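You operate a simulated robot arm through the tools that you are given. There is no shell and no other tool.

You run a simulated robot arm. Do the job below in one go: nothing can be reset, and whatever is moved stays where it is left.

TASK
Close up the old brown book and put its glass weight and wedge in the brown tray.
Fine: weight off first, turn the leaf back, shut the cover; only then does the wedge go in the tray, standing; book unmoved, spine whole; leave the other wedge and the cloth weight. Set down upright: brown wedge.

The check looks at the end state, three seconds after you hand in, the way a careful person would. Anything else that was tipped, shoved, dropped, spilled or broken makes it a failure. A push-on lid holds only when it is set on centred and level and pressed home; a screw cap is set on level and turned clockwise until tight. Flat cloth is picked up by pressing the open fingertips on it (5 to 10 N) and closing them slowly along it; thin cloth reads only 2 to 8 mm in the jaws.

THE ROBOT
A 7-joint arm with a two-finger parallel gripper, fixed in place. Base frame: the origin is on the floor under the middle of its stand, x ahead of it, y to its left, z up; the work surface is at about z = 0.74. Units: m, rad, N and s.
It reaches about 1.372 m from its shoulder. Its first joint turns from -2.601 to 2.601 rad. Payload 3.43 kg.
Tool frame: the origin (TCP) lies between the finger pads and is the grasp point; the fingertips stand 0.03 m ahead of it; z points along the fingers, y is the line along which they close. The gripper opens to 0.094 m. The fingers are 0.028 m wide and 0.01 m thick; the gripper's body (0.05 by 0.096 m) begins 0.055 m behind the TCP.
Orientation is that of the tool frame in the base frame, as a unit quaternion [w, x, y, z]. With the fingers straight down and closing along the base's y, the tool's x points along the base's -x, its y along +y and its z along -z.

THE INTERFACE
- The arm moves only by the tool play_rows. Its argument "motion" is a list that holds one entry, the list of rows, each a list of 7 numbers: the shift along the tool's x, y, z in m, then the turn, a rotation vector about the tool's x, y, z in rad, then the finger opening in m, from 0 to 0.094. In form: [[[dx, dy, dz, rx, ry, rz, claw], ...]]. A call has 1 to 20 rows; each row shifts and turns the commanded pose from where the row before left it, along the tool's axes as they then stand. Each row takes 0.2 s and may step no farther than 0.05 m and 0.15 rad from the row before; otherwise, or with a gripper value out of range, the whole call is refused. Where a pose cannot be reached the arm comes as near as it can. A force on the tool above 40 N (or 10 N above the force at the start of the call, whichever is more), or a blocked arm, ends the call early, and 0.2 s more pass. Each finger travels about 0.045 m/s and halts on what it meets, pressing with about 45 N; the grip force reading is that of the motor and also rises with nothing between the fingers. The clock runs only during rows and for 0.2 s after the last one: add rows that do not move to give the fingers time. The reply holds the time, the measured pose of the TCP, the force on the tool along the base axes, the opening and the grip force, in the units named above and with some noise, with the torque about the TCP (base axes, N m) and any sound that the robot's microphone picked up.
- Cameras (640 x 400 px; columns grow to the right, rows downward): "scene" is fixed at [0.0498, -0.4999, 1.5388]; the picture's right is [-0.58, -0.82, 0.00], its down [-0.72, 0.51, -0.47] and it looks along [0.38, -0.27, -0.88] (base axes); focal length 214 px, centre (320, 200). "wrist" rides on the gripper at [0.076, 0.014, -0.103] in the tool frame; the picture's right is [-0.18, 0.98, 0.00], its down [-0.75, -0.14, -0.64] and it looks along [-0.63, -0.12, 0.77] (tool axes); focal length 243 px, centre (320, 200). There is no depth. A picture from a camera that has moved, and an enlarged one, comes with that camera's place and axes in the base frame and with its lens.
- grab_frame(camera): a new picture of that camera. The clock stands still meanwhile.
- zoom(camera, box): a new picture of the part [left, top, right, bottom] of that camera's present view, enlarged. The clock stands still meanwhile.
- sign_off(): hands the job in; it is judged then, once.

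Nothing tells you positions but the pictures and the camera data. Unless the task says otherwise, let go and move clear before handing in.

The tools are called after "Emit:" as name(argument=value, ...) on one line, values as JSON. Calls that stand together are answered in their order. play_rows: Moves the arm, as the interface text tells. Its arguments: {"type":"object","properties":{"motion":{"type":"array"}},"required":["motion"]} The other tools are called the same way: grab_frame (camera) takes a picture; zoom (camera, box) takes an enlarged picture of a part of a camera's view; sign_off () hands the job in.

At the start:

```text
time_s: 0.0
tool_pos: [0.717, -0.6792, 1.185]
tcp_rot: [0.0, 0.0, 1.0, 0.0]
force: [0.4, -0.5, 0.2]
ft_torque: [-0.03, 0.0, -0.02]
gripper_width: 0.0939
grip_force: 0.0
```

scene: 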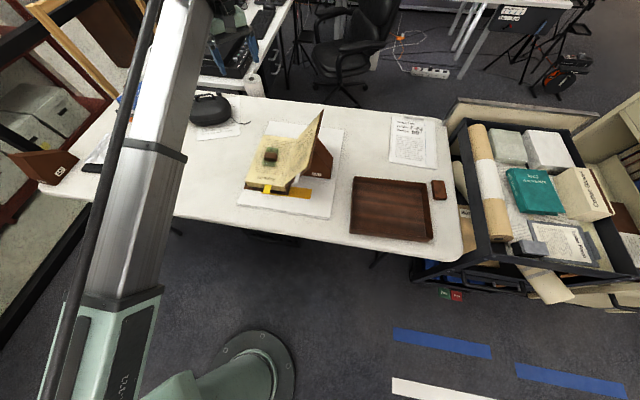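
wrist: 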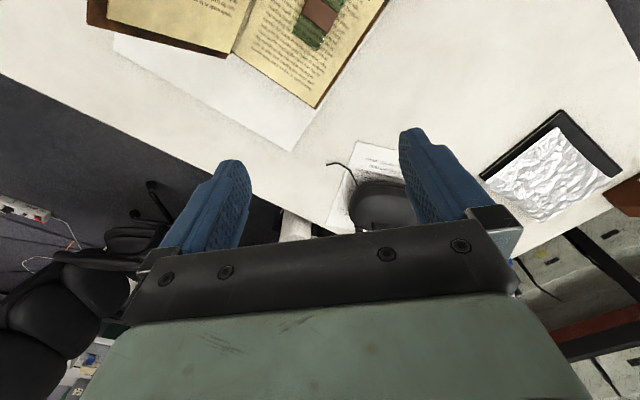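

I see an open brown book on a white sheet, with a weight on its page, a cover leaning on a brown wedge, and a brown tray to the right. I'll look closer before moving.

Emit:
zoom(camera="scene", box=[220, 90, 360, 230])

Emit:
zoom(camera="scene", box=[330, 100, 490, 260])

Emit:
zoom(camera="wrist", box=[60, 0, 400, 212])

Emit:
zoom(camera="scene", box=[0, 60, 260, 220])

```text
2.86 times, centred on (290, 160) of scene
camera zoom: at [0.0498, -0.4999, 1.5388], right [-0.58, -0.82, 0.0], down [-0.72, 0.51, -0.47], along [0.38, -0.27, -0.88], focal length 613 px, centre (406, 314)
```

zoom: 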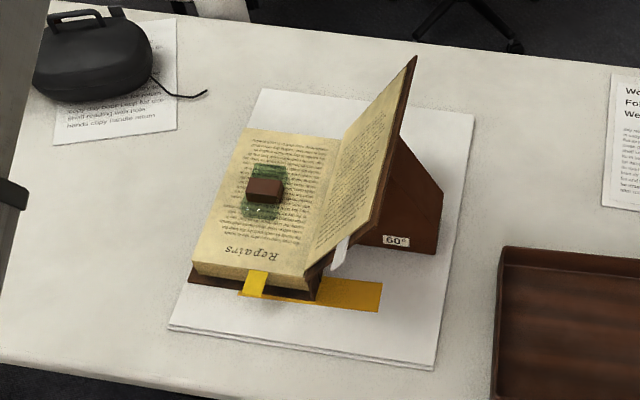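

```text
2.50 times, centred on (410, 180) of scene
camera zoom: at [0.0498, -0.4999, 1.5388], right [-0.58, -0.82, 0.0], down [-0.72, 0.51, -0.47], along [0.38, -0.27, -0.88], focal length 536 px, centre (95, 250)
```

zoom: 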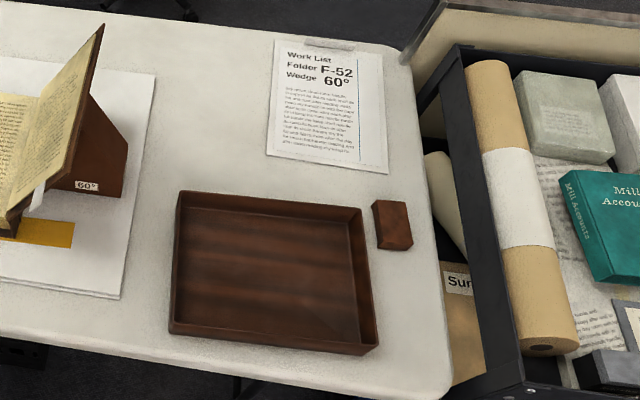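

```text
1.88 times, centred on (230, 106) of wrist
camera zoom: at [0.641, -0.6652, 1.2875], right [0.18, 0.98, 0.0], down [0.75, -0.14, 0.64], along [0.63, -0.12, -0.77], focal length 457 px, centre (489, 377)
```

zoom: 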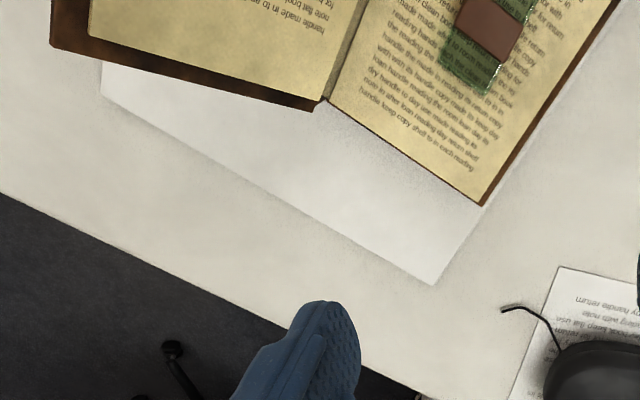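

```text
2.46 times, centred on (130, 140) of scene
camera zoom: at [0.0498, -0.4999, 1.5388], right [-0.58, -0.82, 0.0], down [-0.72, 0.51, -0.47], along [0.38, -0.27, -0.88], focal length 528 px, centre (788, 348)
```

zoom: 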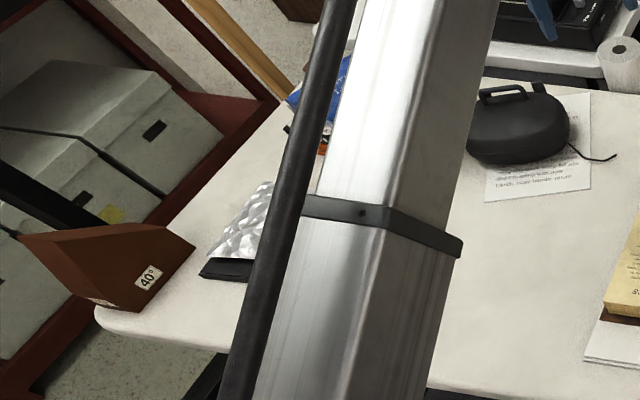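

The book's spine runs about 45° in the base frame, with its foot towards the robot. The cover is propped on the 60° wedge and the glass weight sits on the page. I'll back the wrist camera off to see the details.

Emit:
play_rows(motion=[[[0.05, 0, 0, 0, 0, 0, 0.094], [0.05, 0, 0, 0, 0, 0, 0.094], [0.05, 0, 0, 0, 0, 0, 0.094], [0.04, 0, 0, 0, 0, 0, 0.094], [0, 0, 0, 0, 0, 0, 0.094]]])

Emit:
grab_frame(camera="wrist")

Emit:
grab_frame(camera="scene")

```text
time_s: 1.2
tool_pos: [0.5269, -0.6806, 1.1825]
tcp_rot: [0.0, 0.0, 1.0, 0.0]
force: [0.6, 0.3, 0.0]
ft_torque: [0.01, 0.0, -0.01]
gripper_width: 0.094
grip_force: 0.1
```

```text
taken
camera wrist: at [0.4515, -0.6662, 1.2858], right [0.18, 0.98, 0.0], down [0.75, -0.14, 0.64], along [0.63, -0.12, -0.77], focal length 243 px, centre (320, 200)
```

wrist: 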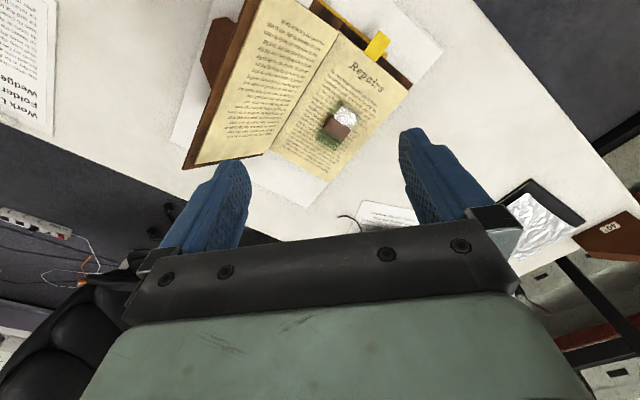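

```text
taken
```

scene: 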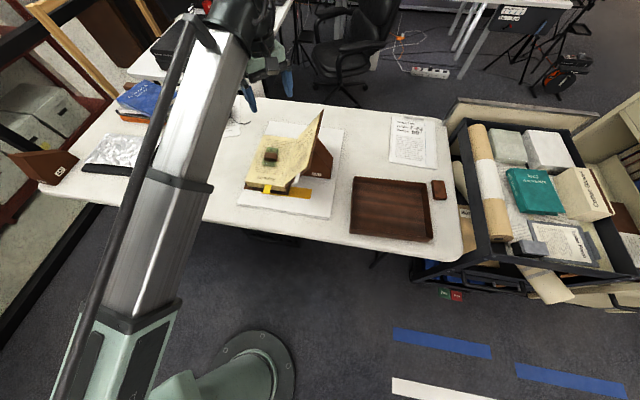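

Emit:
zoom(camera="wrist", box=[160, 0, 460, 200])

Emit:
zoom(camera="wrist", box=[250, 0, 420, 110])

Emit:
zoom(camera="scene", box=[240, 100, 345, 205])

```text
2.00 times, centred on (310, 100) of wrist
camera zoom: at [0.4515, -0.6662, 1.2858], right [0.18, 0.98, 0.0], down [0.75, -0.14, 0.64], along [0.63, -0.12, -0.77], focal length 485 px, centre (340, 400)
```

zoom: 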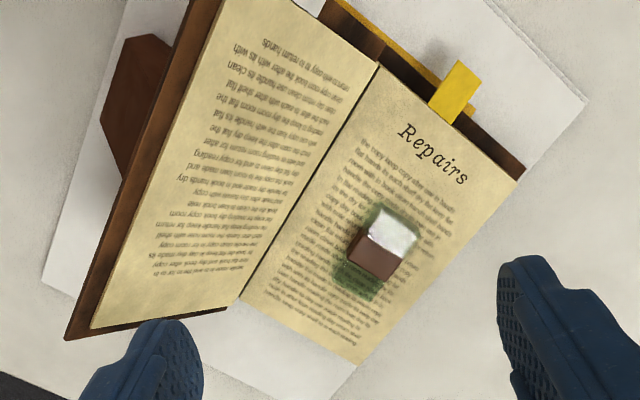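

```text
3.64 times, centred on (335, 55) of wrist
camera zoom: at [0.4515, -0.6662, 1.2858], right [0.18, 0.98, 0.0], down [0.75, -0.14, 0.64], along [0.63, -0.12, -0.77], focal length 882 px, centre (266, 727)
```

zoom: 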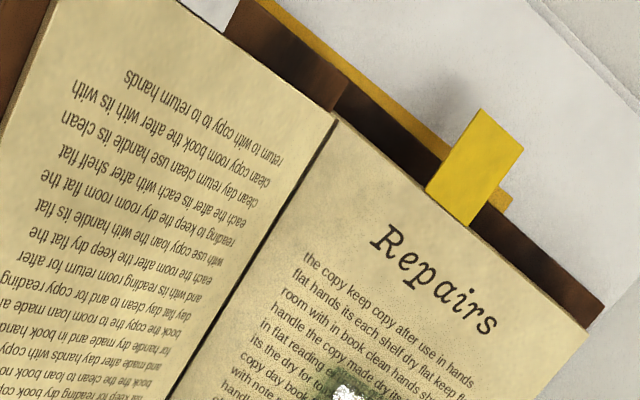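

```text
3.81 times, centred on (292, 152) of scene
camera zoom: at [0.0498, -0.4999, 1.5388], right [-0.58, -0.82, 0.0], down [-0.72, 0.51, -0.47], along [0.38, -0.27, -0.88], focal length 817 px, centre (425, 381)
```

zoom: 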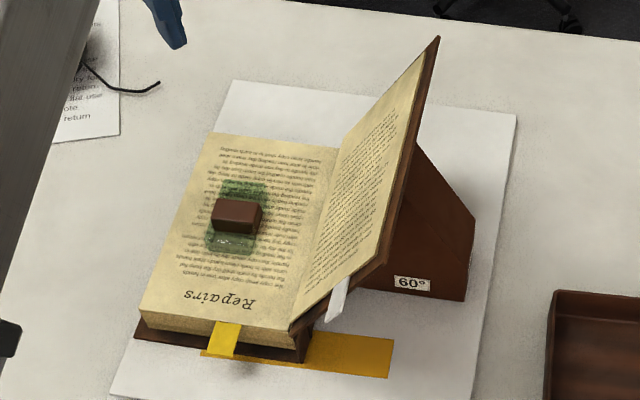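

Text block is on the left, cover and leaf lean right on the 60° wedge, and a white tab sticks out at the foot of the leaf. I'll turn the wrist 45° to line up with the book and look from the foot end.

Emit:
play_rows(motion=[[[0, 0, 0, 0, 0, 0.1309, 0.094], [0, 0, 0, 0, 0, 0.1309, 0.094], [0, 0, 0, 0, 0, 0.1309, 0.094], [0, 0, 0, 0, 0, 0.1309, 0.094], [0, 0, 0, 0, 0, 0.1309, 0.094], [0, 0, 0, 0, 0, 0.1309, 0.094], [0.0335, 0, 0.036, 0, 0, 0, 0.094], [0.0335, 0, 0.036, 0, 0, 0, 0.094], [0.0335, 0, 0.036, 0, 0, 0, 0.094], [0.0335, 0, 0.036, 0, 0, 0, 0.094], [0, 0, 0.036, 0, 0, 0, 0.094], [0, 0, 0, 0, 0, 0, 0.094]]])

Emit:
grab_frame(camera="wrist")

```text
time_s: 2.0
tool_pos: [0.5282, -0.6813, 1.1855]
tcp_rot: [0.004, 0.191, 0.982, -0.003]
force: [-0.4, -0.9, -0.1]
ft_torque: [0.0, -0.03, 0.02]
gripper_width: 0.0942
grip_force: 0.1
stopped in row 4: the force on the tool passed its limit at 56 N (the readings are from after the stop); the commanded pose is now the measured one
```

```text
taken
camera wrist: at [0.4629, -0.638, 1.2868], right [0.54, 0.84, 0.0], down [0.64, -0.41, 0.65], along [0.54, -0.35, -0.76], focal length 243 px, centre (320, 200)
```

wrist: 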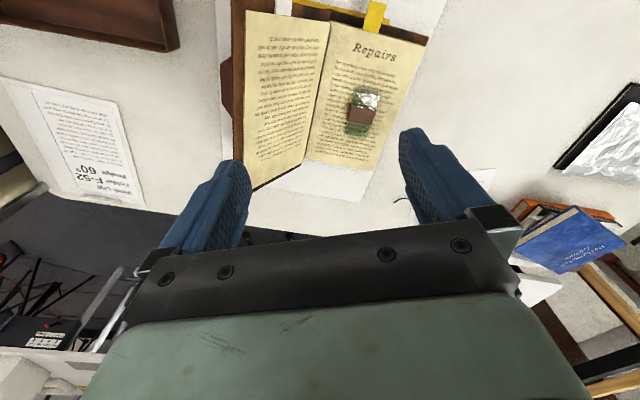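

Emit:
grab_frame(camera="scene")

```text
taken
```

scene: 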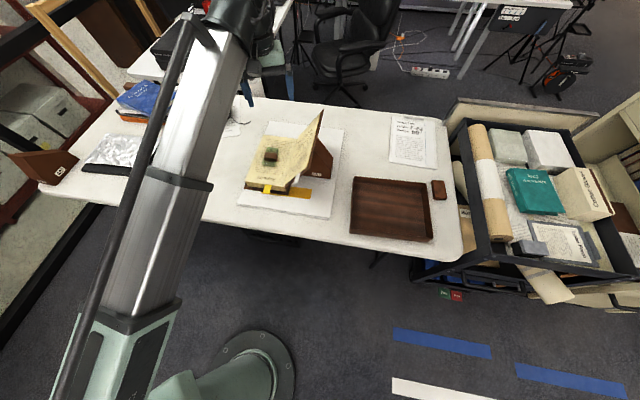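

Nothing was touched; that stop looks like a jerk transient from the fast turn. I'll carry on turning more slowly.

Emit:
play_rows(motion=[[[0, 0, 0, 0, 0, 0.04, 0.094], [0, 0, 0, 0, 0, 0.07, 0.094], [0, 0, 0, 0, 0, 0.07, 0.094], [0, 0, 0, 0, 0, 0.07, 0.094], [0, 0, 0, 0, 0, 0.07, 0.094], [0, 0, 0, 0, 0, 0.06, 0.094], [0, 0, 0, 0, 0, 0.02, 0.094], [0, 0, 0, 0, 0, 0, 0.094]]])

```text
time_s: 2.6
tool_pos: [0.5289, -0.6812, 1.1847]
tcp_rot: [0.005, 0.233, 0.972, -0.005]
force: [0.2, -0.4, -1.8]
ft_torque: [-0.02, -0.03, -0.01]
gripper_width: 0.0939
grip_force: 0.0
stopped in row 2: the force on the tool passed its limit at 47 N (the readings are from after the stop); the commanded pose is now the measured one
```

Emit:
zoom(camera="scene", box=[180, 0, 340, 120])

Emit:
grab_frame(camera="wrist")

```text
3.33 times, centred on (260, 60) of scene
camera zoom: at [0.0498, -0.4999, 1.5388], right [-0.58, -0.82, 0.0], down [-0.72, 0.51, -0.47], along [0.38, -0.27, -0.88], focal length 715 px, centre (520, 667)
```

zoom: 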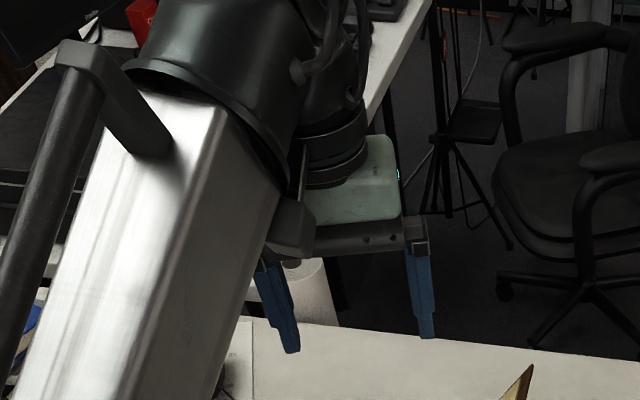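

```text
taken
camera wrist: at [0.4671, -0.6334, 1.286], right [0.61, 0.79, 0.0], down [0.6, -0.46, 0.65], along [0.52, -0.4, -0.76], focal length 243 px, centre (320, 200)
```

wrist: 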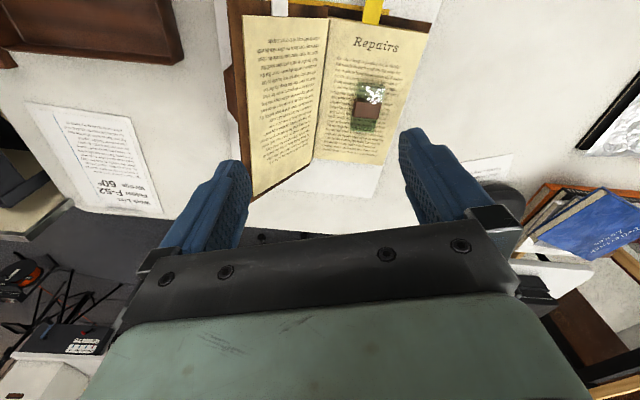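

The wrist camera housing is touching the arm's own forearm, so the stops were self-contact and not anything on the table. I'll turn back a little, go lower where there should be more room, and try again.

Emit:
play_rows(motion=[[[0, 0, 0, 0, 0, -0.05, 0.094], [0, 0, 0, 0, 0, -0.07, 0.094], [0, 0, 0, 0, 0, -0.05, 0.094], [0.02, 0, 0.02, 0, 0, 0, 0.094], [0.03, 0, 0.03, 0, 0, 0, 0.094], [0.03, 0, 0.03, 0, 0, 0, 0.094], [0.03, 0, 0.03, 0, 0, 0, 0.094], [0.02, 0, 0.03, 0, 0, 0, 0.094], [0, 0, 0.02, 0, 0, 0, 0.094], [0, 0, 0, 0, 0, 0, 0.094]]])

Emit:
grab_frame(camera="wrist")

Emit:
grab_frame(camera="scene")

```text
time_s: 4.8
tool_pos: [0.4023, -0.6434, 1.0196]
tcp_rot: [0.005, 0.15, 0.989, -0.006]
force: [0.1, 1.0, -1.0]
ft_torque: [-0.04, 0.06, -0.01]
gripper_width: 0.0941
grip_force: 0.0
```

```text
taken
camera wrist: at [0.3329, -0.6061, 1.1217], right [0.47, 0.88, -0.01], down [0.67, -0.35, 0.65], along [0.57, -0.31, -0.76], focal length 243 px, centre (320, 200)
```

wrist: 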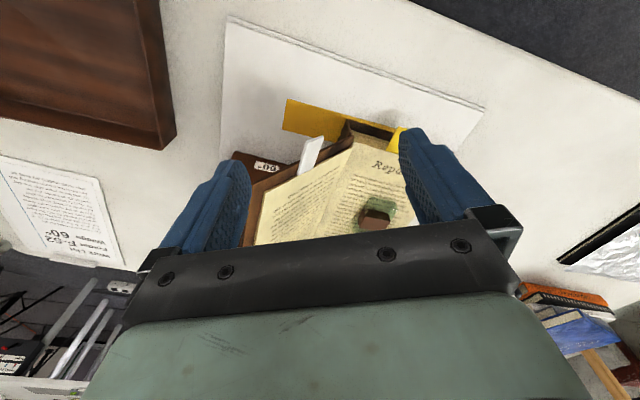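

```text
taken
```

scene: 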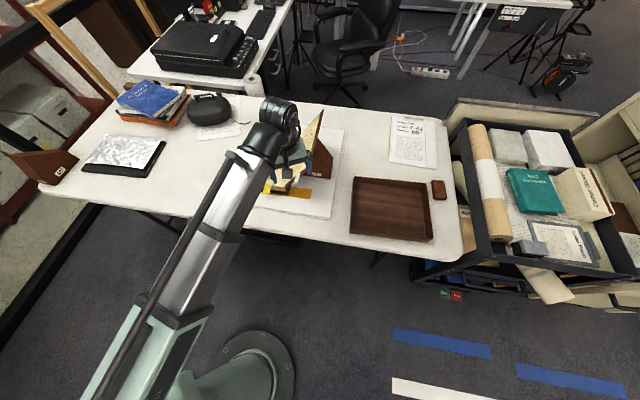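

Emit:
zoom(camera="wrist", box=[220, 80, 420, 250])

Emit:
zoom(camera="wrist", box=[250, 90, 350, 200])

Emit:
zoom(camera="scene", box=[200, 80, 350, 200])

```text
2.35 times, centred on (320, 165) of wrist
camera zoom: at [0.3329, -0.6061, 1.1217], right [0.47, 0.88, -0.01], down [0.67, -0.35, 0.65], along [0.57, -0.31, -0.76], focal length 571 px, centre (320, 282)
```

zoom: 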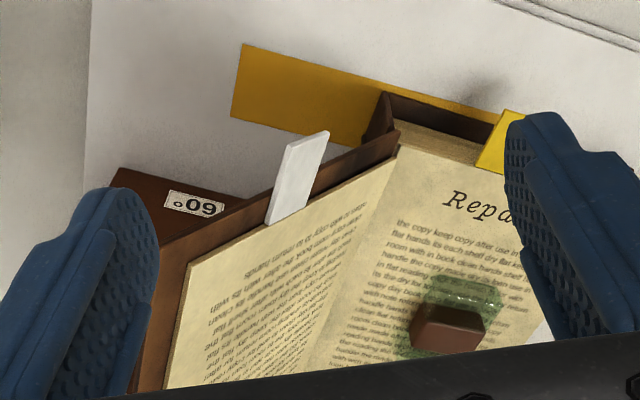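

```text
3.64 times, centred on (300, 145) of wrist
camera zoom: at [0.3329, -0.6061, 1.1217], right [0.47, 0.88, -0.01], down [0.67, -0.35, 0.65], along [0.57, -0.31, -0.76], focal length 882 px, centre (393, 400)
```

zoom: 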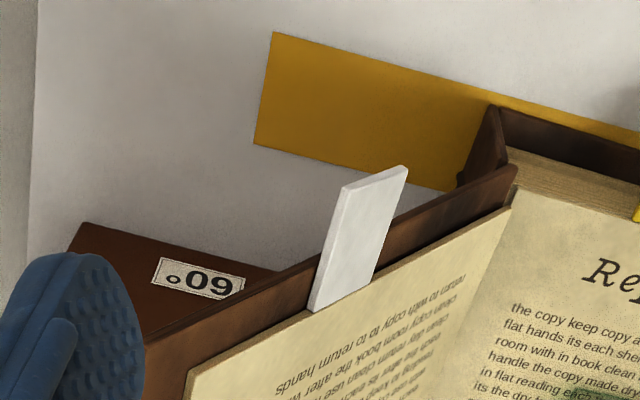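

```text
3.33 times, centred on (275, 140) of scene
camera zoom: at [0.0498, -0.4999, 1.5388], right [-0.58, -0.82, 0.0], down [-0.72, 0.51, -0.47], along [0.38, -0.27, -0.88], focal length 715 px, centre (470, 400)
```

zoom: 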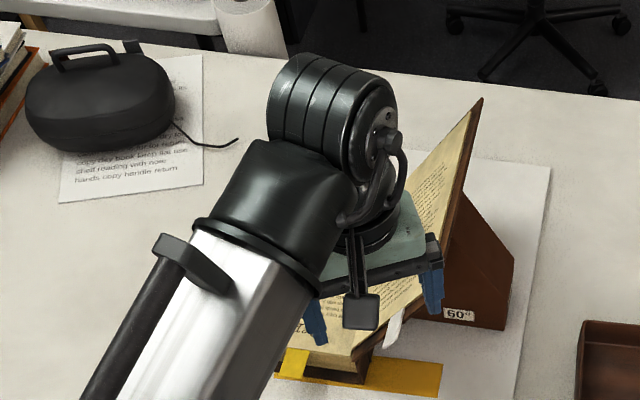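

Emit:
zoom(camera="scene", box=[270, 150, 334, 190])

Emit:
zoom(camera="wrist", box=[330, 160, 420, 230])

```text
10.00 times, centred on (302, 170) of scene
camera zoom: at [0.0498, -0.4999, 1.5388], right [-0.58, -0.82, 0.0], down [-0.72, 0.51, -0.47], along [0.38, -0.27, -0.88], focal length 2145 px, centre (500, 500)
```

zoom: 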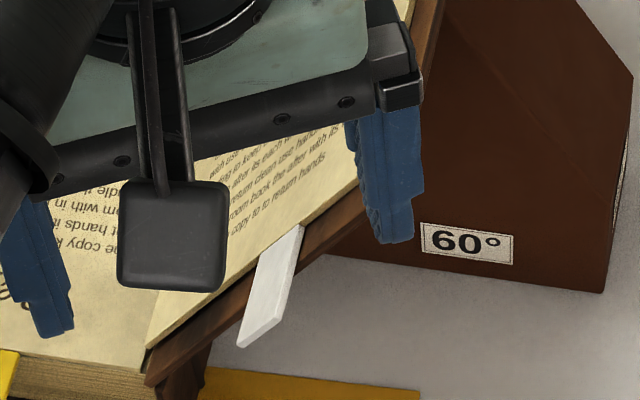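

```text
5.71 times, centred on (375, 195) of wrist
camera zoom: at [0.3329, -0.6061, 1.1217], right [0.47, 0.88, -0.01], down [0.67, -0.35, 0.65], along [0.57, -0.31, -0.76], focal length 1386 px, centre (6, 229)
```

zoom: 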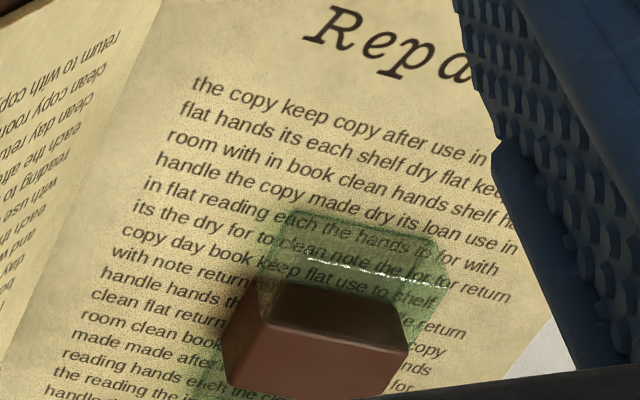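

The white tab sits on the leaf's foot edge, clear of the cover, so it can be used to turn the leaf. To get the heights right I'll look at the foot of the book from lower down, with the gripper tilted.

Emit:
play_rows(motion=[[[0.01, 0.03, 0, 0, 0, 0, 0.094], [0.01, 0.03, 0, 0, 0, 0, 0.094], [0.01, 0.03, 0, 0, 0, 0, 0.094], [0.01, 0.03, 0, 0, 0, 0, 0.094], [0, 0, 0, 0, -0.05, 0, 0.094], [0, 0, 0, 0, -0.08, 0, 0.094], [0, 0, 0, 0, -0.08, 0, 0.094], [0, 0, 0, 0, -0.08, 0, 0.094], [0, 0, 0, 0, -0.08, 0, 0.094], [0, 0, 0, 0, -0.08, 0, 0.094], [0, 0, 0, 0, -0.05, 0, 0.094], [0, 0, 0, 0, 0, 0, 0.094]]])

Emit:
grab_frame(camera="wrist")

Emit:
grab_frame(camera="scene")

```text
time_s: 7.4
tool_pos: [0.403, -0.5191, 1.0215]
tcp_rot: [0.249, 0.144, 0.957, -0.042]
force: [0.0, -0.7, 0.0]
ft_torque: [0.02, 0.01, -0.02]
gripper_width: 0.0943
grip_force: 0.0
```

```text
taken
camera wrist: at [0.2965, -0.4706, 1.0735], right [0.44, 0.89, 0.08], down [0.29, -0.23, 0.93], along [0.85, -0.39, -0.36], focal length 243 px, centre (320, 200)
```

wrist: 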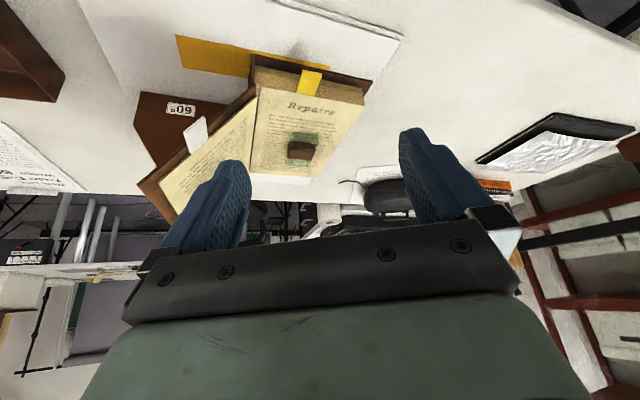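

```text
taken
```

scene: 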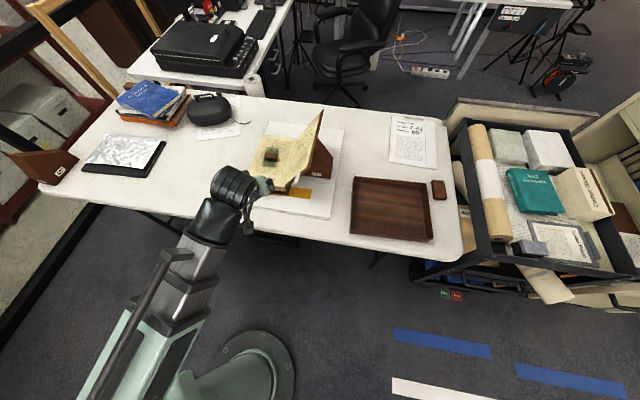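

Emit:
play_rows(motion=[[[0.0195, 0, 0.035, 0, 0, 0, 0.094], [0.0195, 0, 0.035, 0, 0, 0, 0.094], [0.0195, 0, 0.035, 0, 0, 0, 0.094], [0, 0, 0, 0, 0, 0, 0.094]]])

Emit:
grab_frame(camera="wrist")

Emit:
zoom(camera="wrist", box=[120, 20, 420, 220])

```text
time_s: 8.4
tool_pos: [0.4054, -0.5215, 0.9006]
tcp_rot: [0.249, 0.144, 0.957, -0.042]
force: [-0.5, 0.7, -0.6]
ft_torque: [0.01, 0.01, 0.02]
gripper_width: 0.094
grip_force: 0.2
```

```text
taken
camera wrist: at [0.299, -0.472, 0.9523], right [0.44, 0.89, 0.08], down [0.29, -0.23, 0.93], along [0.85, -0.39, -0.36], focal length 243 px, centre (320, 200)
```

wrist: 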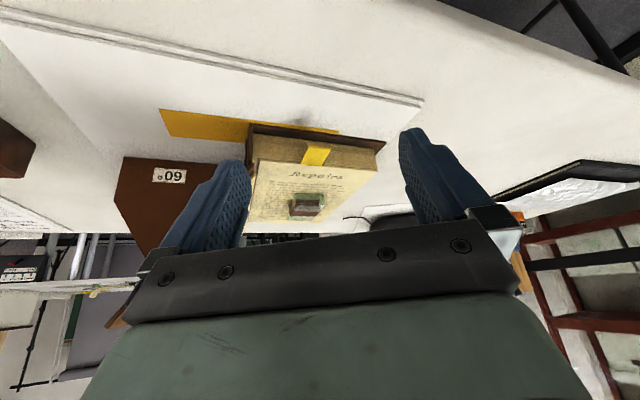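

```text
2.00 times, centred on (270, 120) of wrist
camera zoom: at [0.299, -0.472, 0.9523], right [0.44, 0.89, 0.08], down [0.29, -0.23, 0.93], along [0.85, -0.39, -0.36], focal length 485 px, centre (420, 360)
```

zoom: 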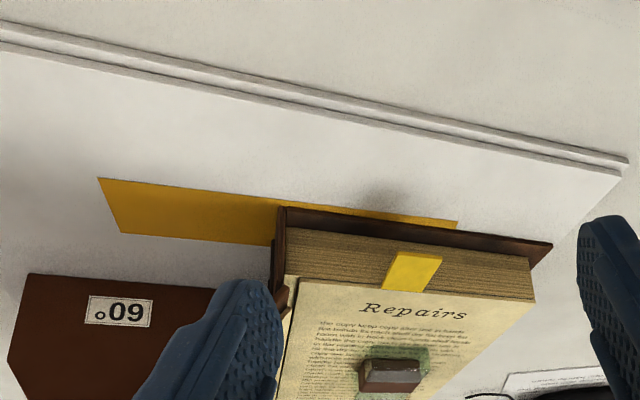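

Emit:
zoom(camera="wrist", box=[240, 110, 400, 220])

Emit:
zoom(camera="wrist", box=[270, 170, 350, 225])

```text
3.64 times, centred on (320, 165) of wrist
camera zoom: at [0.299, -0.472, 0.9523], right [0.44, 0.89, 0.08], down [0.29, -0.23, 0.93], along [0.85, -0.39, -0.36], focal length 882 px, centre (320, 327)
```

zoom: 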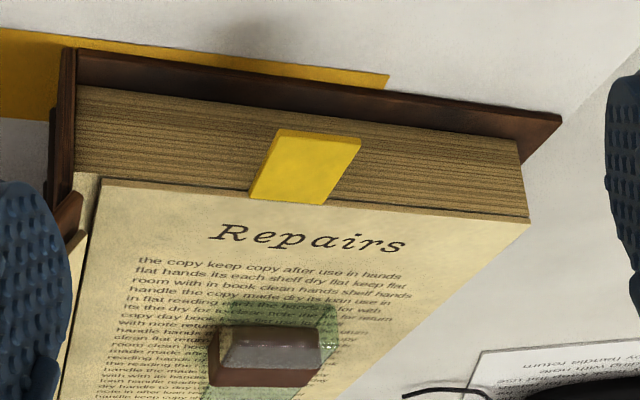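

```text
7.27 times, centred on (310, 198) of wrist
camera zoom: at [0.299, -0.472, 0.9523], right [0.44, 0.89, 0.08], down [0.29, -0.23, 0.93], along [0.85, -0.39, -0.36], focal length 1764 px, centre (393, 218)
```

zoom: 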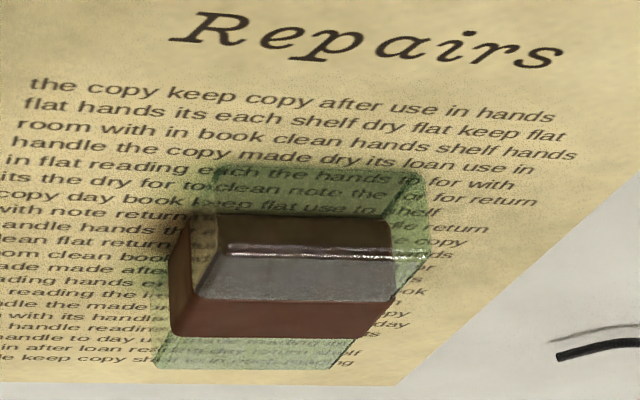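

Emit:
zoom(camera="scene", box=[250, 135, 294, 170])

Emit:
zoom(camera="scene", box=[240, 100, 350, 215])

```text
11.43 times, centred on (272, 152) of scene
camera zoom: at [0.0498, -0.4999, 1.5388], right [-0.58, -0.82, 0.0], down [-0.72, 0.51, -0.47], along [0.38, -0.27, -0.88], focal length 2451 px, centre (869, 743)
```

zoom: 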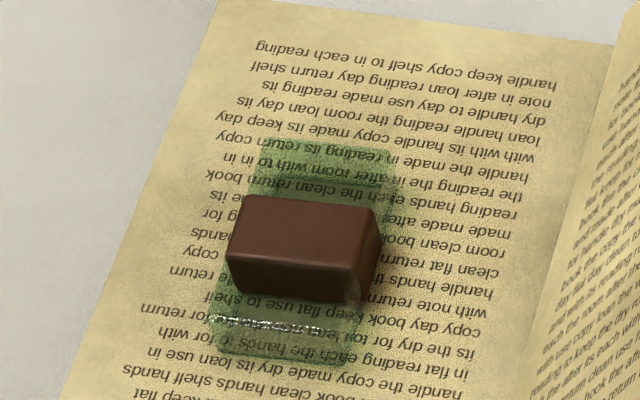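

```text
3.48 times, centred on (295, 158) of scene
camera zoom: at [0.0498, -0.4999, 1.5388], right [-0.58, -0.82, 0.0], down [-0.72, 0.51, -0.47], along [0.38, -0.27, -0.88], focal length 746 px, centre (407, 348)
```

zoom: 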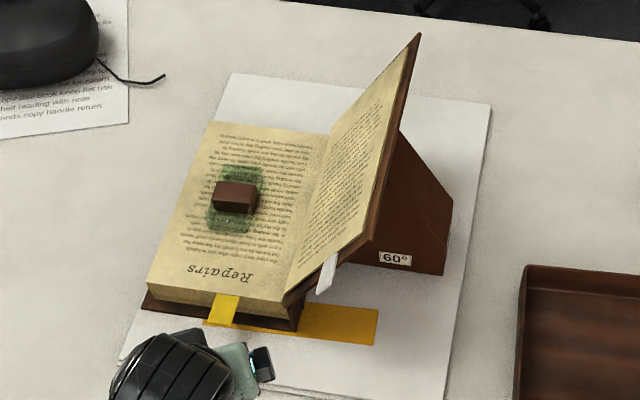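

The glass weight is a bar with a brown band round its middle, centred near (0.659, -0.671) with its top at about z=0.817. The page surface is near z=0.795. I'll level the gripper again and turn it so the fingers close across the weight.

Emit:
play_rows(motion=[[[0, 0, 0, 0, 0.05, 0, 0.094], [0, 0, 0, 0, 0.08, 0, 0.094], [0, 0, 0, 0, 0.08, 0, 0.094], [0, 0, 0, 0, 0.08, 0, 0.094], [0, 0, 0, 0, 0.08, 0, 0.094], [0, 0, 0, 0, 0.08, 0, 0.094], [0, 0, 0, 0, 0.05, 0, 0.094], [0, 0, -0.03, 0, 0, 0.05, 0.094], [0, 0, -0.03, 0, 0, 0.07, 0.094], [0, 0, -0.02, 0, 0, 0.07, 0.094], [0, 0, -0.02, 0, 0, 0.07, 0.094], [0, 0, 0, 0, 0, 0.07, 0.094], [0, 0, 0, 0, 0, 0.07, 0.094], [0, 0, 0, 0, 0, 0.04, 0.094], [0, 0, 0, 0, 0, 0, 0.094]]])

Emit:
grab_frame(camera="scene")

Emit:
grab_frame(camera="wrist")

```text
time_s: 11.6
tool_pos: [0.4028, -0.52, 1.0008]
tcp_rot: [0.005, 0.362, 0.932, -0.004]
force: [0.5, -0.4, -0.4]
ft_torque: [-0.01, -0.02, -0.02]
gripper_width: 0.0936
grip_force: 0.0
```

```text
taken
```

scene: 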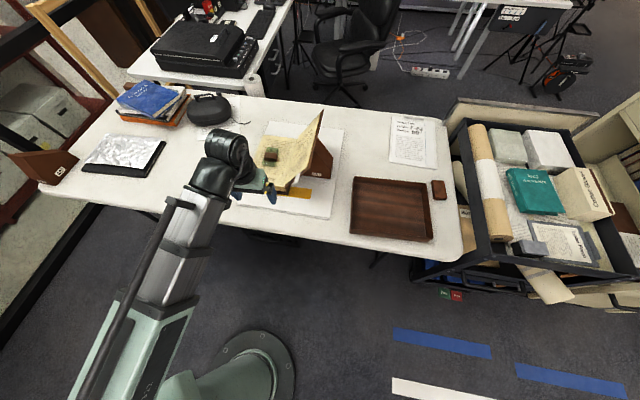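

```text
taken
camera wrist: at [0.3557, -0.4565, 1.1029], right [0.8, 0.6, 0.0], down [0.46, -0.6, 0.65], along [0.39, -0.52, -0.76], focal length 243 px, centre (320, 200)
```

wrist: 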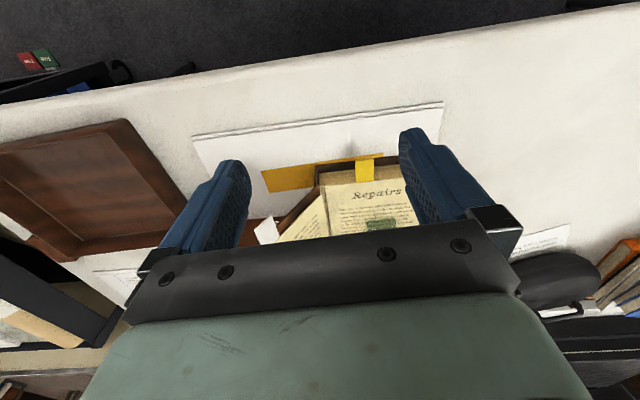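

Emit:
play_rows(motion=[[[-0.0364, 0.0077, 0, 0, 0, 0, 0.094], [-0.0364, 0.0077, 0, 0, 0, 0, 0.094], [-0.0364, 0.0077, 0, 0, 0, 0, 0.094], [-0.0364, 0.0077, 0, 0, 0, 0, 0.094], [-0.0364, 0.0077, 0.005, 0, 0, 0, 0.094], [-0.0364, 0.0077, 0.01, 0, 0, 0, 0.094], [-0.0364, 0.0077, 0.01, 0, 0, 0, 0.094], [-0.0364, 0.0077, 0.01, 0, 0, 0, 0.094], [0, 0, 0, 0, 0, 0, 0.094]]])

Emit:
grab_frame(camera="scene")

Emit:
grab_frame(camera="wrist")

```text
time_s: 13.6
tool_pos: [0.6621, -0.6712, 0.967]
tcp_rot: [0.006, 0.362, 0.932, -0.003]
force: [-0.6, 0.7, -0.9]
ft_torque: [-0.01, 0.0, -0.02]
gripper_width: 0.0941
grip_force: 0.0
```

```text
taken
```

scene: 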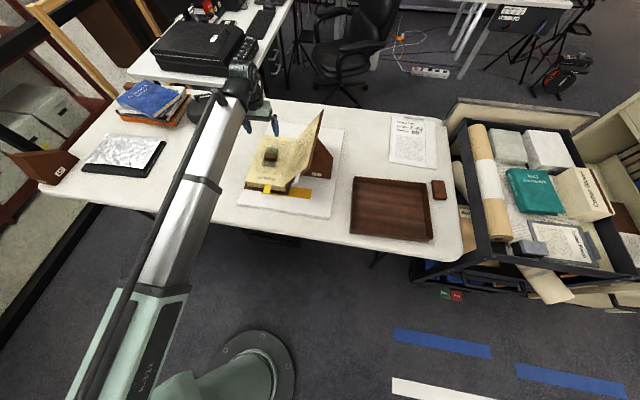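

```text
taken
camera wrist: at [0.6153, -0.6078, 1.0686], right [0.8, 0.6, 0.0], down [0.46, -0.6, 0.65], along [0.39, -0.52, -0.76], focal length 243 px, centre (320, 200)
```

wrist: 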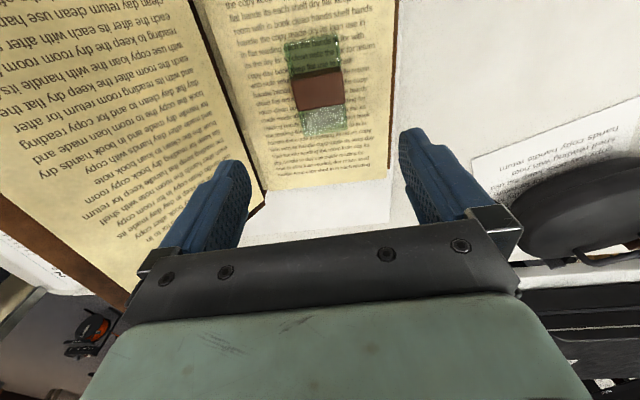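

Emit:
zoom(camera="wrist", box=[270, 20, 370, 150])

```text
3.08 times, centred on (320, 85) of wrist
camera zoom: at [0.6153, -0.6078, 1.0686], right [0.8, 0.6, 0.0], down [0.46, -0.6, 0.65], along [0.39, -0.52, -0.76], focal length 746 px, centre (320, 554)
```

zoom: 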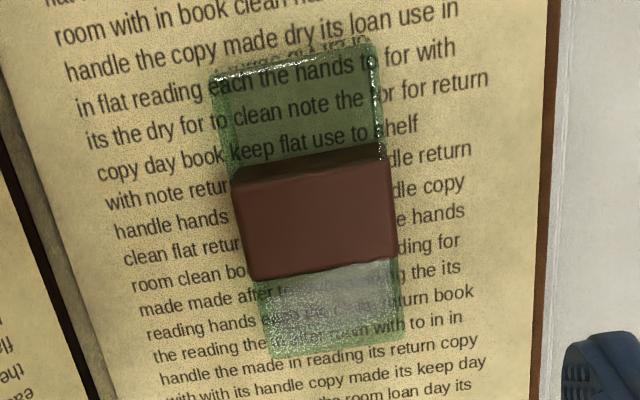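

The weight is centred between the fingers and is aligned to within about 2°. I'll trim the yaw and descend with the fingers open.

Emit:
play_rows(motion=[[[0.004, 0, 0, 0, 0, 0.04, 0.094], [0, 0, 0.025, 0, 0, 0, 0.094], [0, 0, 0.03, 0, 0, 0, 0.094], [0, 0, 0.03, 0, 0, 0, 0.094], [0, 0, 0.025, 0, 0, 0, 0.094], [0, 0, 0.014, 0, 0, 0, 0.094], [0, 0, 0, 0, 0, 0, 0.094]]])

Emit:
grab_frame(camera="wrist")

Emit:
zoom(camera="scene", box=[210, 70, 350, 200])

```text
time_s: 15.2
tool_pos: [0.6577, -0.6683, 0.8445]
tcp_rot: [0.005, 0.379, 0.925, -0.003]
force: [0.1, -0.2, 0.3]
ft_torque: [-0.01, 0.0, -0.03]
gripper_width: 0.094
grip_force: 0.1
```

```text
taken
camera wrist: at [0.6135, -0.6032, 0.9457], right [0.82, 0.57, 0.0], down [0.43, -0.62, 0.65], along [0.37, -0.54, -0.76], focal length 243 px, centre (320, 200)
```

wrist: 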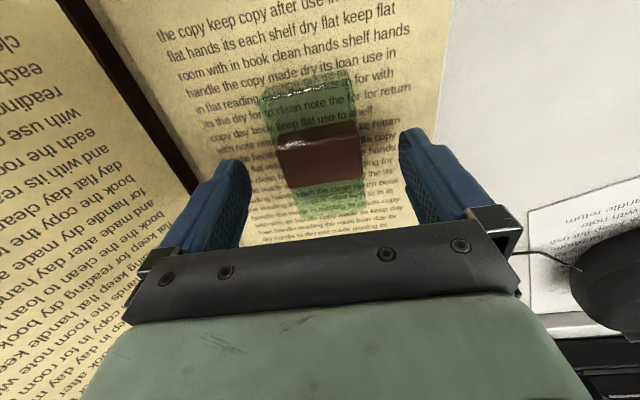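

```text
3.08 times, centred on (280, 135) of scene
camera zoom: at [0.0498, -0.4999, 1.5388], right [-0.58, -0.82, 0.0], down [-0.72, 0.51, -0.47], along [0.38, -0.27, -0.88], focal length 660 px, centre (443, 400)
```

zoom: 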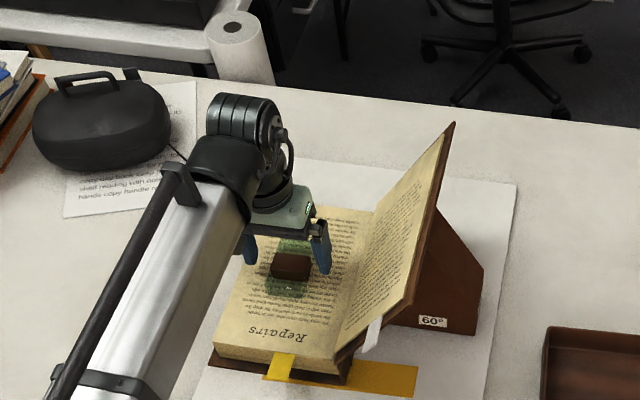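

Emit:
play_rows(motion=[[[0, 0, 0.005, 0, 0, 0, 0.094], [0, 0, 0.004, 0, 0, 0, 0.094], [0, 0, 0.003, 0, 0, 0, 0.094], [0, 0, 0, 0, 0, 0, 0.094]]])

Emit:
grab_frame(camera="wrist")

```text
time_s: 16.2
tool_pos: [0.6575, -0.6687, 0.8344]
tcp_rot: [0.006, 0.379, 0.925, -0.004]
force: [-0.2, -0.6, -0.8]
ft_torque: [-0.01, 0.0, 0.01]
gripper_width: 0.0944
grip_force: 0.1
```

```text
taken
camera wrist: at [0.6128, -0.6037, 0.9354], right [0.82, 0.57, 0.0], down [0.43, -0.62, 0.65], along [0.37, -0.54, -0.76], focal length 243 px, centre (320, 200)
```

wrist: 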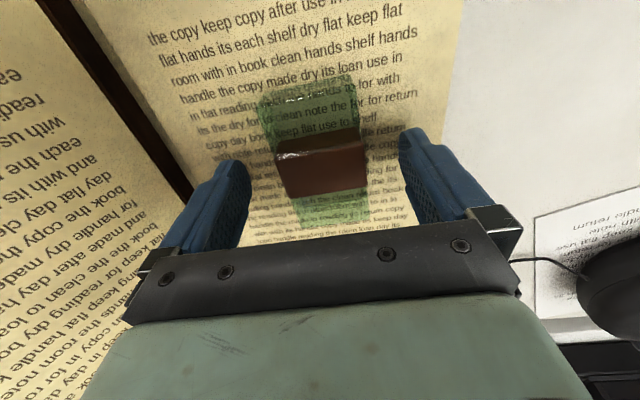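

Emit:
play_rows(motion=[[[0, 0, 0, 0, 0, 0, 0.075], [0, 0, 0, 0, 0, 0, 0.062], [0, 0, 0, 0, 0, 0, 0.052], [0, 0, 0, 0, 0, 0, 0.044], [0, 0, 0, 0, 0, 0, 0.036], [0, 0, 0, 0, 0, 0, 0.03], [0, 0, 0, 0, 0, 0, 0.03]]])

Emit:
grab_frame(camera="wrist")

```text
time_s: 17.8
tool_pos: [0.6581, -0.6697, 0.8337]
tcp_rot: [0.006, 0.379, 0.925, -0.004]
force: [-0.4, 0.3, 0.9]
ft_torque: [0.02, 0.0, 0.03]
gripper_width: 0.0497
grip_force: 44.4
```

```text
taken
camera wrist: at [0.6128, -0.6036, 0.9354], right [0.82, 0.57, 0.0], down [0.43, -0.62, 0.65], along [0.37, -0.54, -0.76], focal length 243 px, centre (320, 200)
```

wrist: 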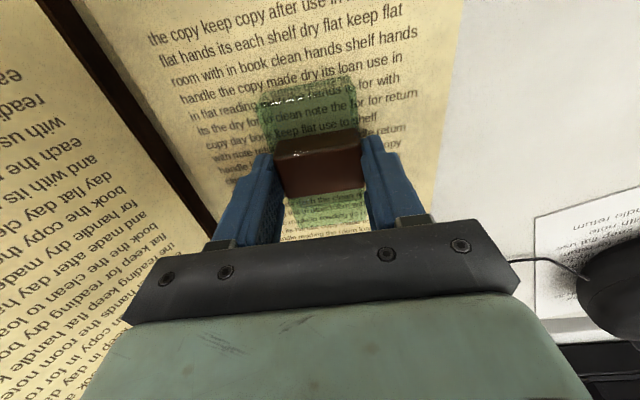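

The weight is gripped at 0.050 m with 44 N. I'll lift it straight up, then back out past the foot of the book.

Emit:
play_rows(motion=[[[0, 0, -0.008, 0, 0, 0, 0.03], [0, 0, -0.015, 0, 0, 0, 0.03], [0, 0, -0.025, 0, 0, 0, 0.03], [0, 0, -0.03, 0, 0, 0, 0.03], [0, 0, -0.03, 0, 0, 0, 0.03], [0, 0, -0.025, 0, 0, 0, 0.03], [0, 0, -0.01, 0, 0, 0, 0.03], [0, 0, 0, 0, 0, 0, 0.03]]])

Emit:
grab_frame(camera="wrist")

Emit:
grab_frame(camera="scene")

```text
time_s: 19.6
tool_pos: [0.6576, -0.6699, 0.9792]
tcp_rot: [0.006, 0.38, 0.925, -0.003]
force: [-0.5, -0.7, -0.4]
ft_torque: [-0.03, -0.02, 0.0]
gripper_width: 0.0301
grip_force: 0.2
```

```text
taken
camera wrist: at [0.6133, -0.6031, 1.0796], right [0.82, 0.57, 0.0], down [0.43, -0.62, 0.65], along [0.37, -0.54, -0.76], focal length 243 px, centre (320, 200)
```

wrist: 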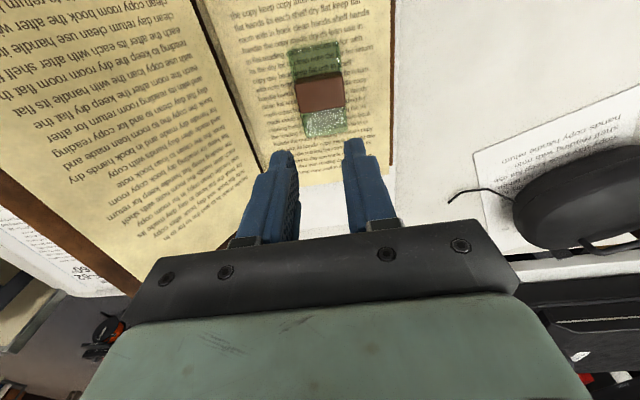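

```text
taken
```

scene: 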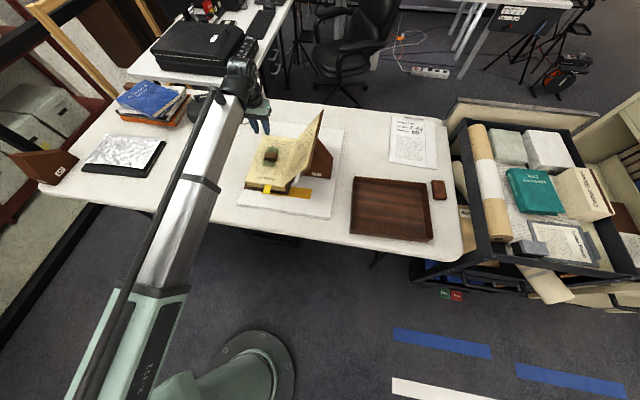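

The fingers slipped off, so they only caught the rounded top of the band; the weight is still where it was on the page. I'll reopen and measure its height again before gripping lower.

Emit:
play_rows(motion=[[[0, 0, 0, 0, 0, 0, 0.05], [0, 0, 0, 0, 0, 0, 0.07], [0, 0, 0, 0, 0, 0, 0.094], [0, 0, 0, 0, 0, 0, 0.094]]])

Emit:
zoom(camera="wrist", box=[270, 20, 370, 150])

Emit:
zoom(camera="scene", box=[250, 135, 294, 170])

```text
time_s: 20.6
tool_pos: [0.6588, -0.6676, 0.9783]
tcp_rot: [0.007, 0.38, 0.925, -0.003]
force: [-0.1, -0.4, 0.0]
ft_torque: [-0.03, -0.03, 0.01]
gripper_width: 0.0937
grip_force: 0.1
```

```text
3.08 times, centred on (320, 85) of wrist
camera zoom: at [0.6133, -0.6031, 1.0794], right [0.82, 0.57, 0.0], down [0.43, -0.62, 0.65], along [0.37, -0.54, -0.76], focal length 746 px, centre (320, 554)
```

zoom: 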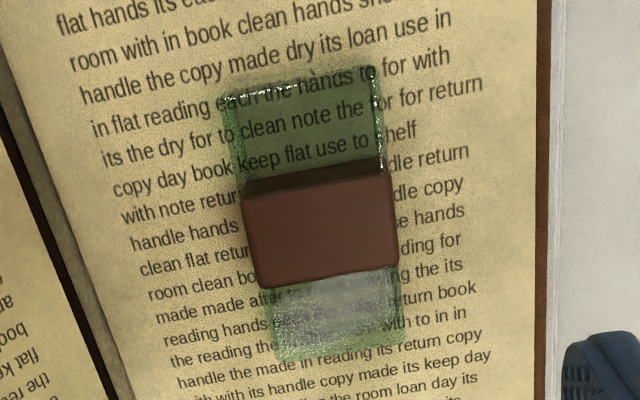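

```text
11.43 times, centred on (272, 152) of scene
camera zoom: at [0.0498, -0.4999, 1.5388], right [-0.58, -0.82, 0.0], down [-0.72, 0.51, -0.47], along [0.38, -0.27, -0.88], focal length 2451 px, centre (869, 743)
```

zoom: 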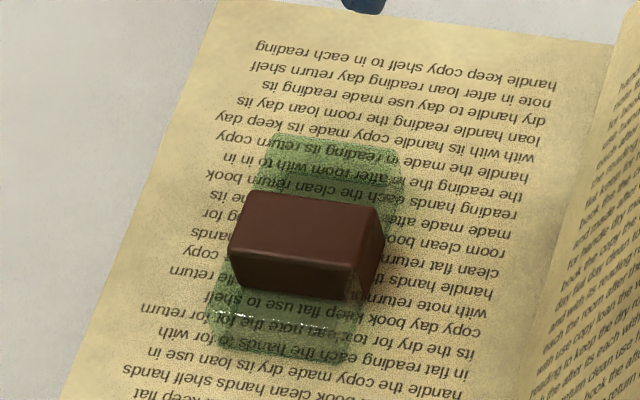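

Emit:
play_rows(motion=[[[-0.003, 0, 0, 0, 0, 0.03, 0.094], [0, 0, 0.025, 0, 0, 0, 0.094], [0, 0, 0.035, 0, 0, 0, 0.094], [0, 0, 0.035, 0, 0, 0, 0.094], [0, 0, 0.03, 0, 0, 0, 0.094], [0, 0, 0.015, 0, 0, 0, 0.094], [0, 0, 0.006, 0, 0, 0, 0.094], [0, 0, 0, 0, 0, 0, 0.094]]])

```text
time_s: 22.4
tool_pos: [0.6586, -0.6704, 0.8332]
tcp_rot: [0.006, 0.394, 0.919, -0.004]
force: [1.0, -0.3, -0.2]
ft_torque: [-0.01, -0.01, 0.0]
gripper_width: 0.0942
grip_force: 0.1
```

Emit:
play_rows(motion=[[[0, 0, 0.003, 0, 0, 0, 0.094], [0, 0, 0.002, 0, 0, 0, 0.094], [0, 0, 0, 0, 0, 0, 0.094]]])

Emit:
zoom(camera="scene", box=[240, 115, 304, 165])

Emit:
grab_frame(camera="wrist")

```text
time_s: 23.2
tool_pos: [0.6597, -0.6696, 0.8264]
tcp_rot: [0.006, 0.394, 0.919, -0.004]
force: [0.5, -1.3, 1.2]
ft_torque: [0.05, -0.03, -0.02]
gripper_width: 0.0939
grip_force: 0.0
```

```text
8.00 times, centred on (272, 140) of scene
camera zoom: at [0.0498, -0.4999, 1.5388], right [-0.58, -0.82, 0.0], down [-0.72, 0.51, -0.47], along [0.38, -0.27, -0.88], focal length 1716 px, centre (704, 680)
```

zoom: 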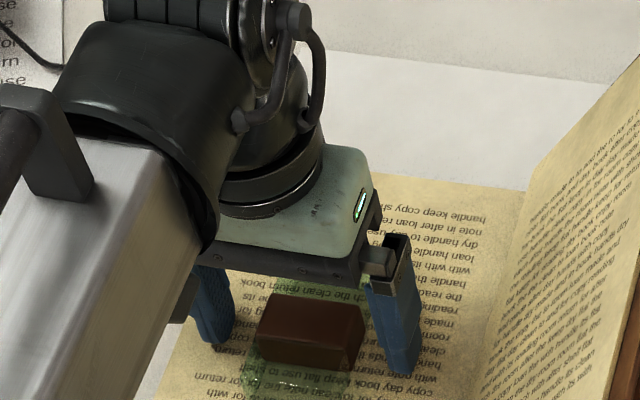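

```text
taken
camera wrist: at [0.6174, -0.604, 0.928], right [0.84, 0.55, 0.0], down [0.41, -0.64, 0.65], along [0.36, -0.55, -0.76], focal length 243 px, centre (320, 200)
```

wrist: 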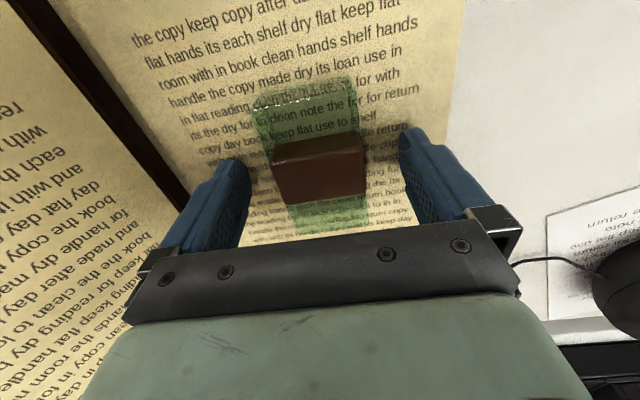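

Emit:
play_rows(motion=[[[0, 0, 0.002, 0, 0, 0, 0.094], [0, 0, 0, 0, 0, 0, 0.094]]])

```text
time_s: 23.8
tool_pos: [0.6594, -0.6716, 0.8258]
tcp_rot: [0.007, 0.394, 0.919, -0.004]
force: [1.3, 0.8, 21.9]
ft_torque: [-0.47, 0.85, -0.02]
gripper_width: 0.093
grip_force: 0.2
```

Emit:
play_rows(motion=[[[0, 0, -0.0025, 0, 0, 0, 0.094], [0, 0, 0, 0, 0, 0, 0.08], [0, 0, 0, 0, 0, 0, 0.068], [0, 0, 0, 0, 0, 0, 0.058], [0, 0, 0, 0, 0, 0, 0.05], [0, 0, 0, 0, 0, 0, 0.042], [0, 0, 0, 0, 0, 0, 0.036], [0, 0, 0, 0, 0, 0, 0.03], [0, 0, 0, 0, 0, 0, 0.03]]])

Emit:
grab_frame(camera="wrist")

```text
time_s: 25.8
tool_pos: [0.6596, -0.6719, 0.8274]
tcp_rot: [0.006, 0.394, 0.919, -0.003]
force: [-0.1, -0.2, 0.0]
ft_torque: [-0.03, -0.03, -0.01]
gripper_width: 0.0495
grip_force: 44.9
```

```text
taken
camera wrist: at [0.6175, -0.6047, 0.9282], right [0.84, 0.55, 0.0], down [0.41, -0.64, 0.65], along [0.36, -0.55, -0.76], focal length 243 px, centre (320, 200)
```

wrist: 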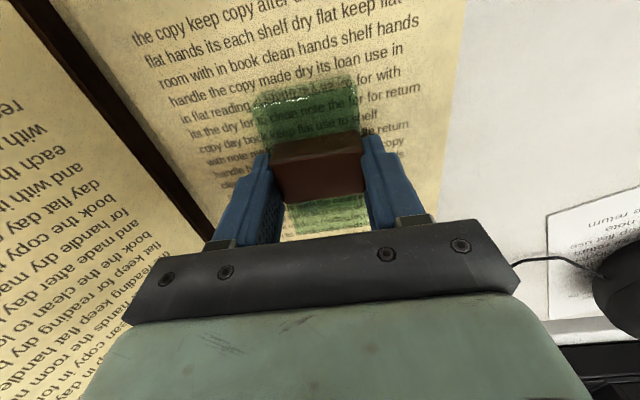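

Emit:
play_rows(motion=[[[0, 0, -0.002, 0, 0, 0, 0.03], [0, 0, -0.003, 0, 0, 0, 0.03], [0, 0, -0.004, 0, 0, 0, 0.03], [0, 0, -0.004, 0, 0, 0, 0.03], [0, 0, 0, 0, 0, 0, 0.03]]])

Emit:
grab_frame(camera="wrist")

```text
time_s: 27.0
tool_pos: [0.6591, -0.6703, 0.8398]
tcp_rot: [0.006, 0.394, 0.919, -0.004]
force: [-0.2, -0.2, -2.7]
ft_torque: [0.01, 0.01, 0.01]
gripper_width: 0.0495
grip_force: 44.8
```

```text
taken
camera wrist: at [0.6166, -0.6048, 0.9411], right [0.84, 0.55, 0.0], down [0.41, -0.64, 0.65], along [0.36, -0.55, -0.76], focal length 243 px, centre (320, 200)
```

wrist: 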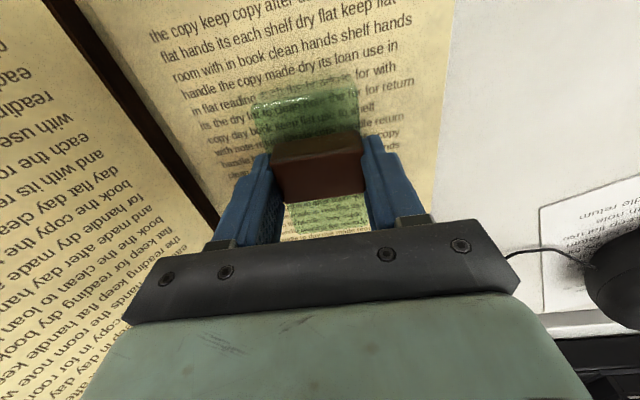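

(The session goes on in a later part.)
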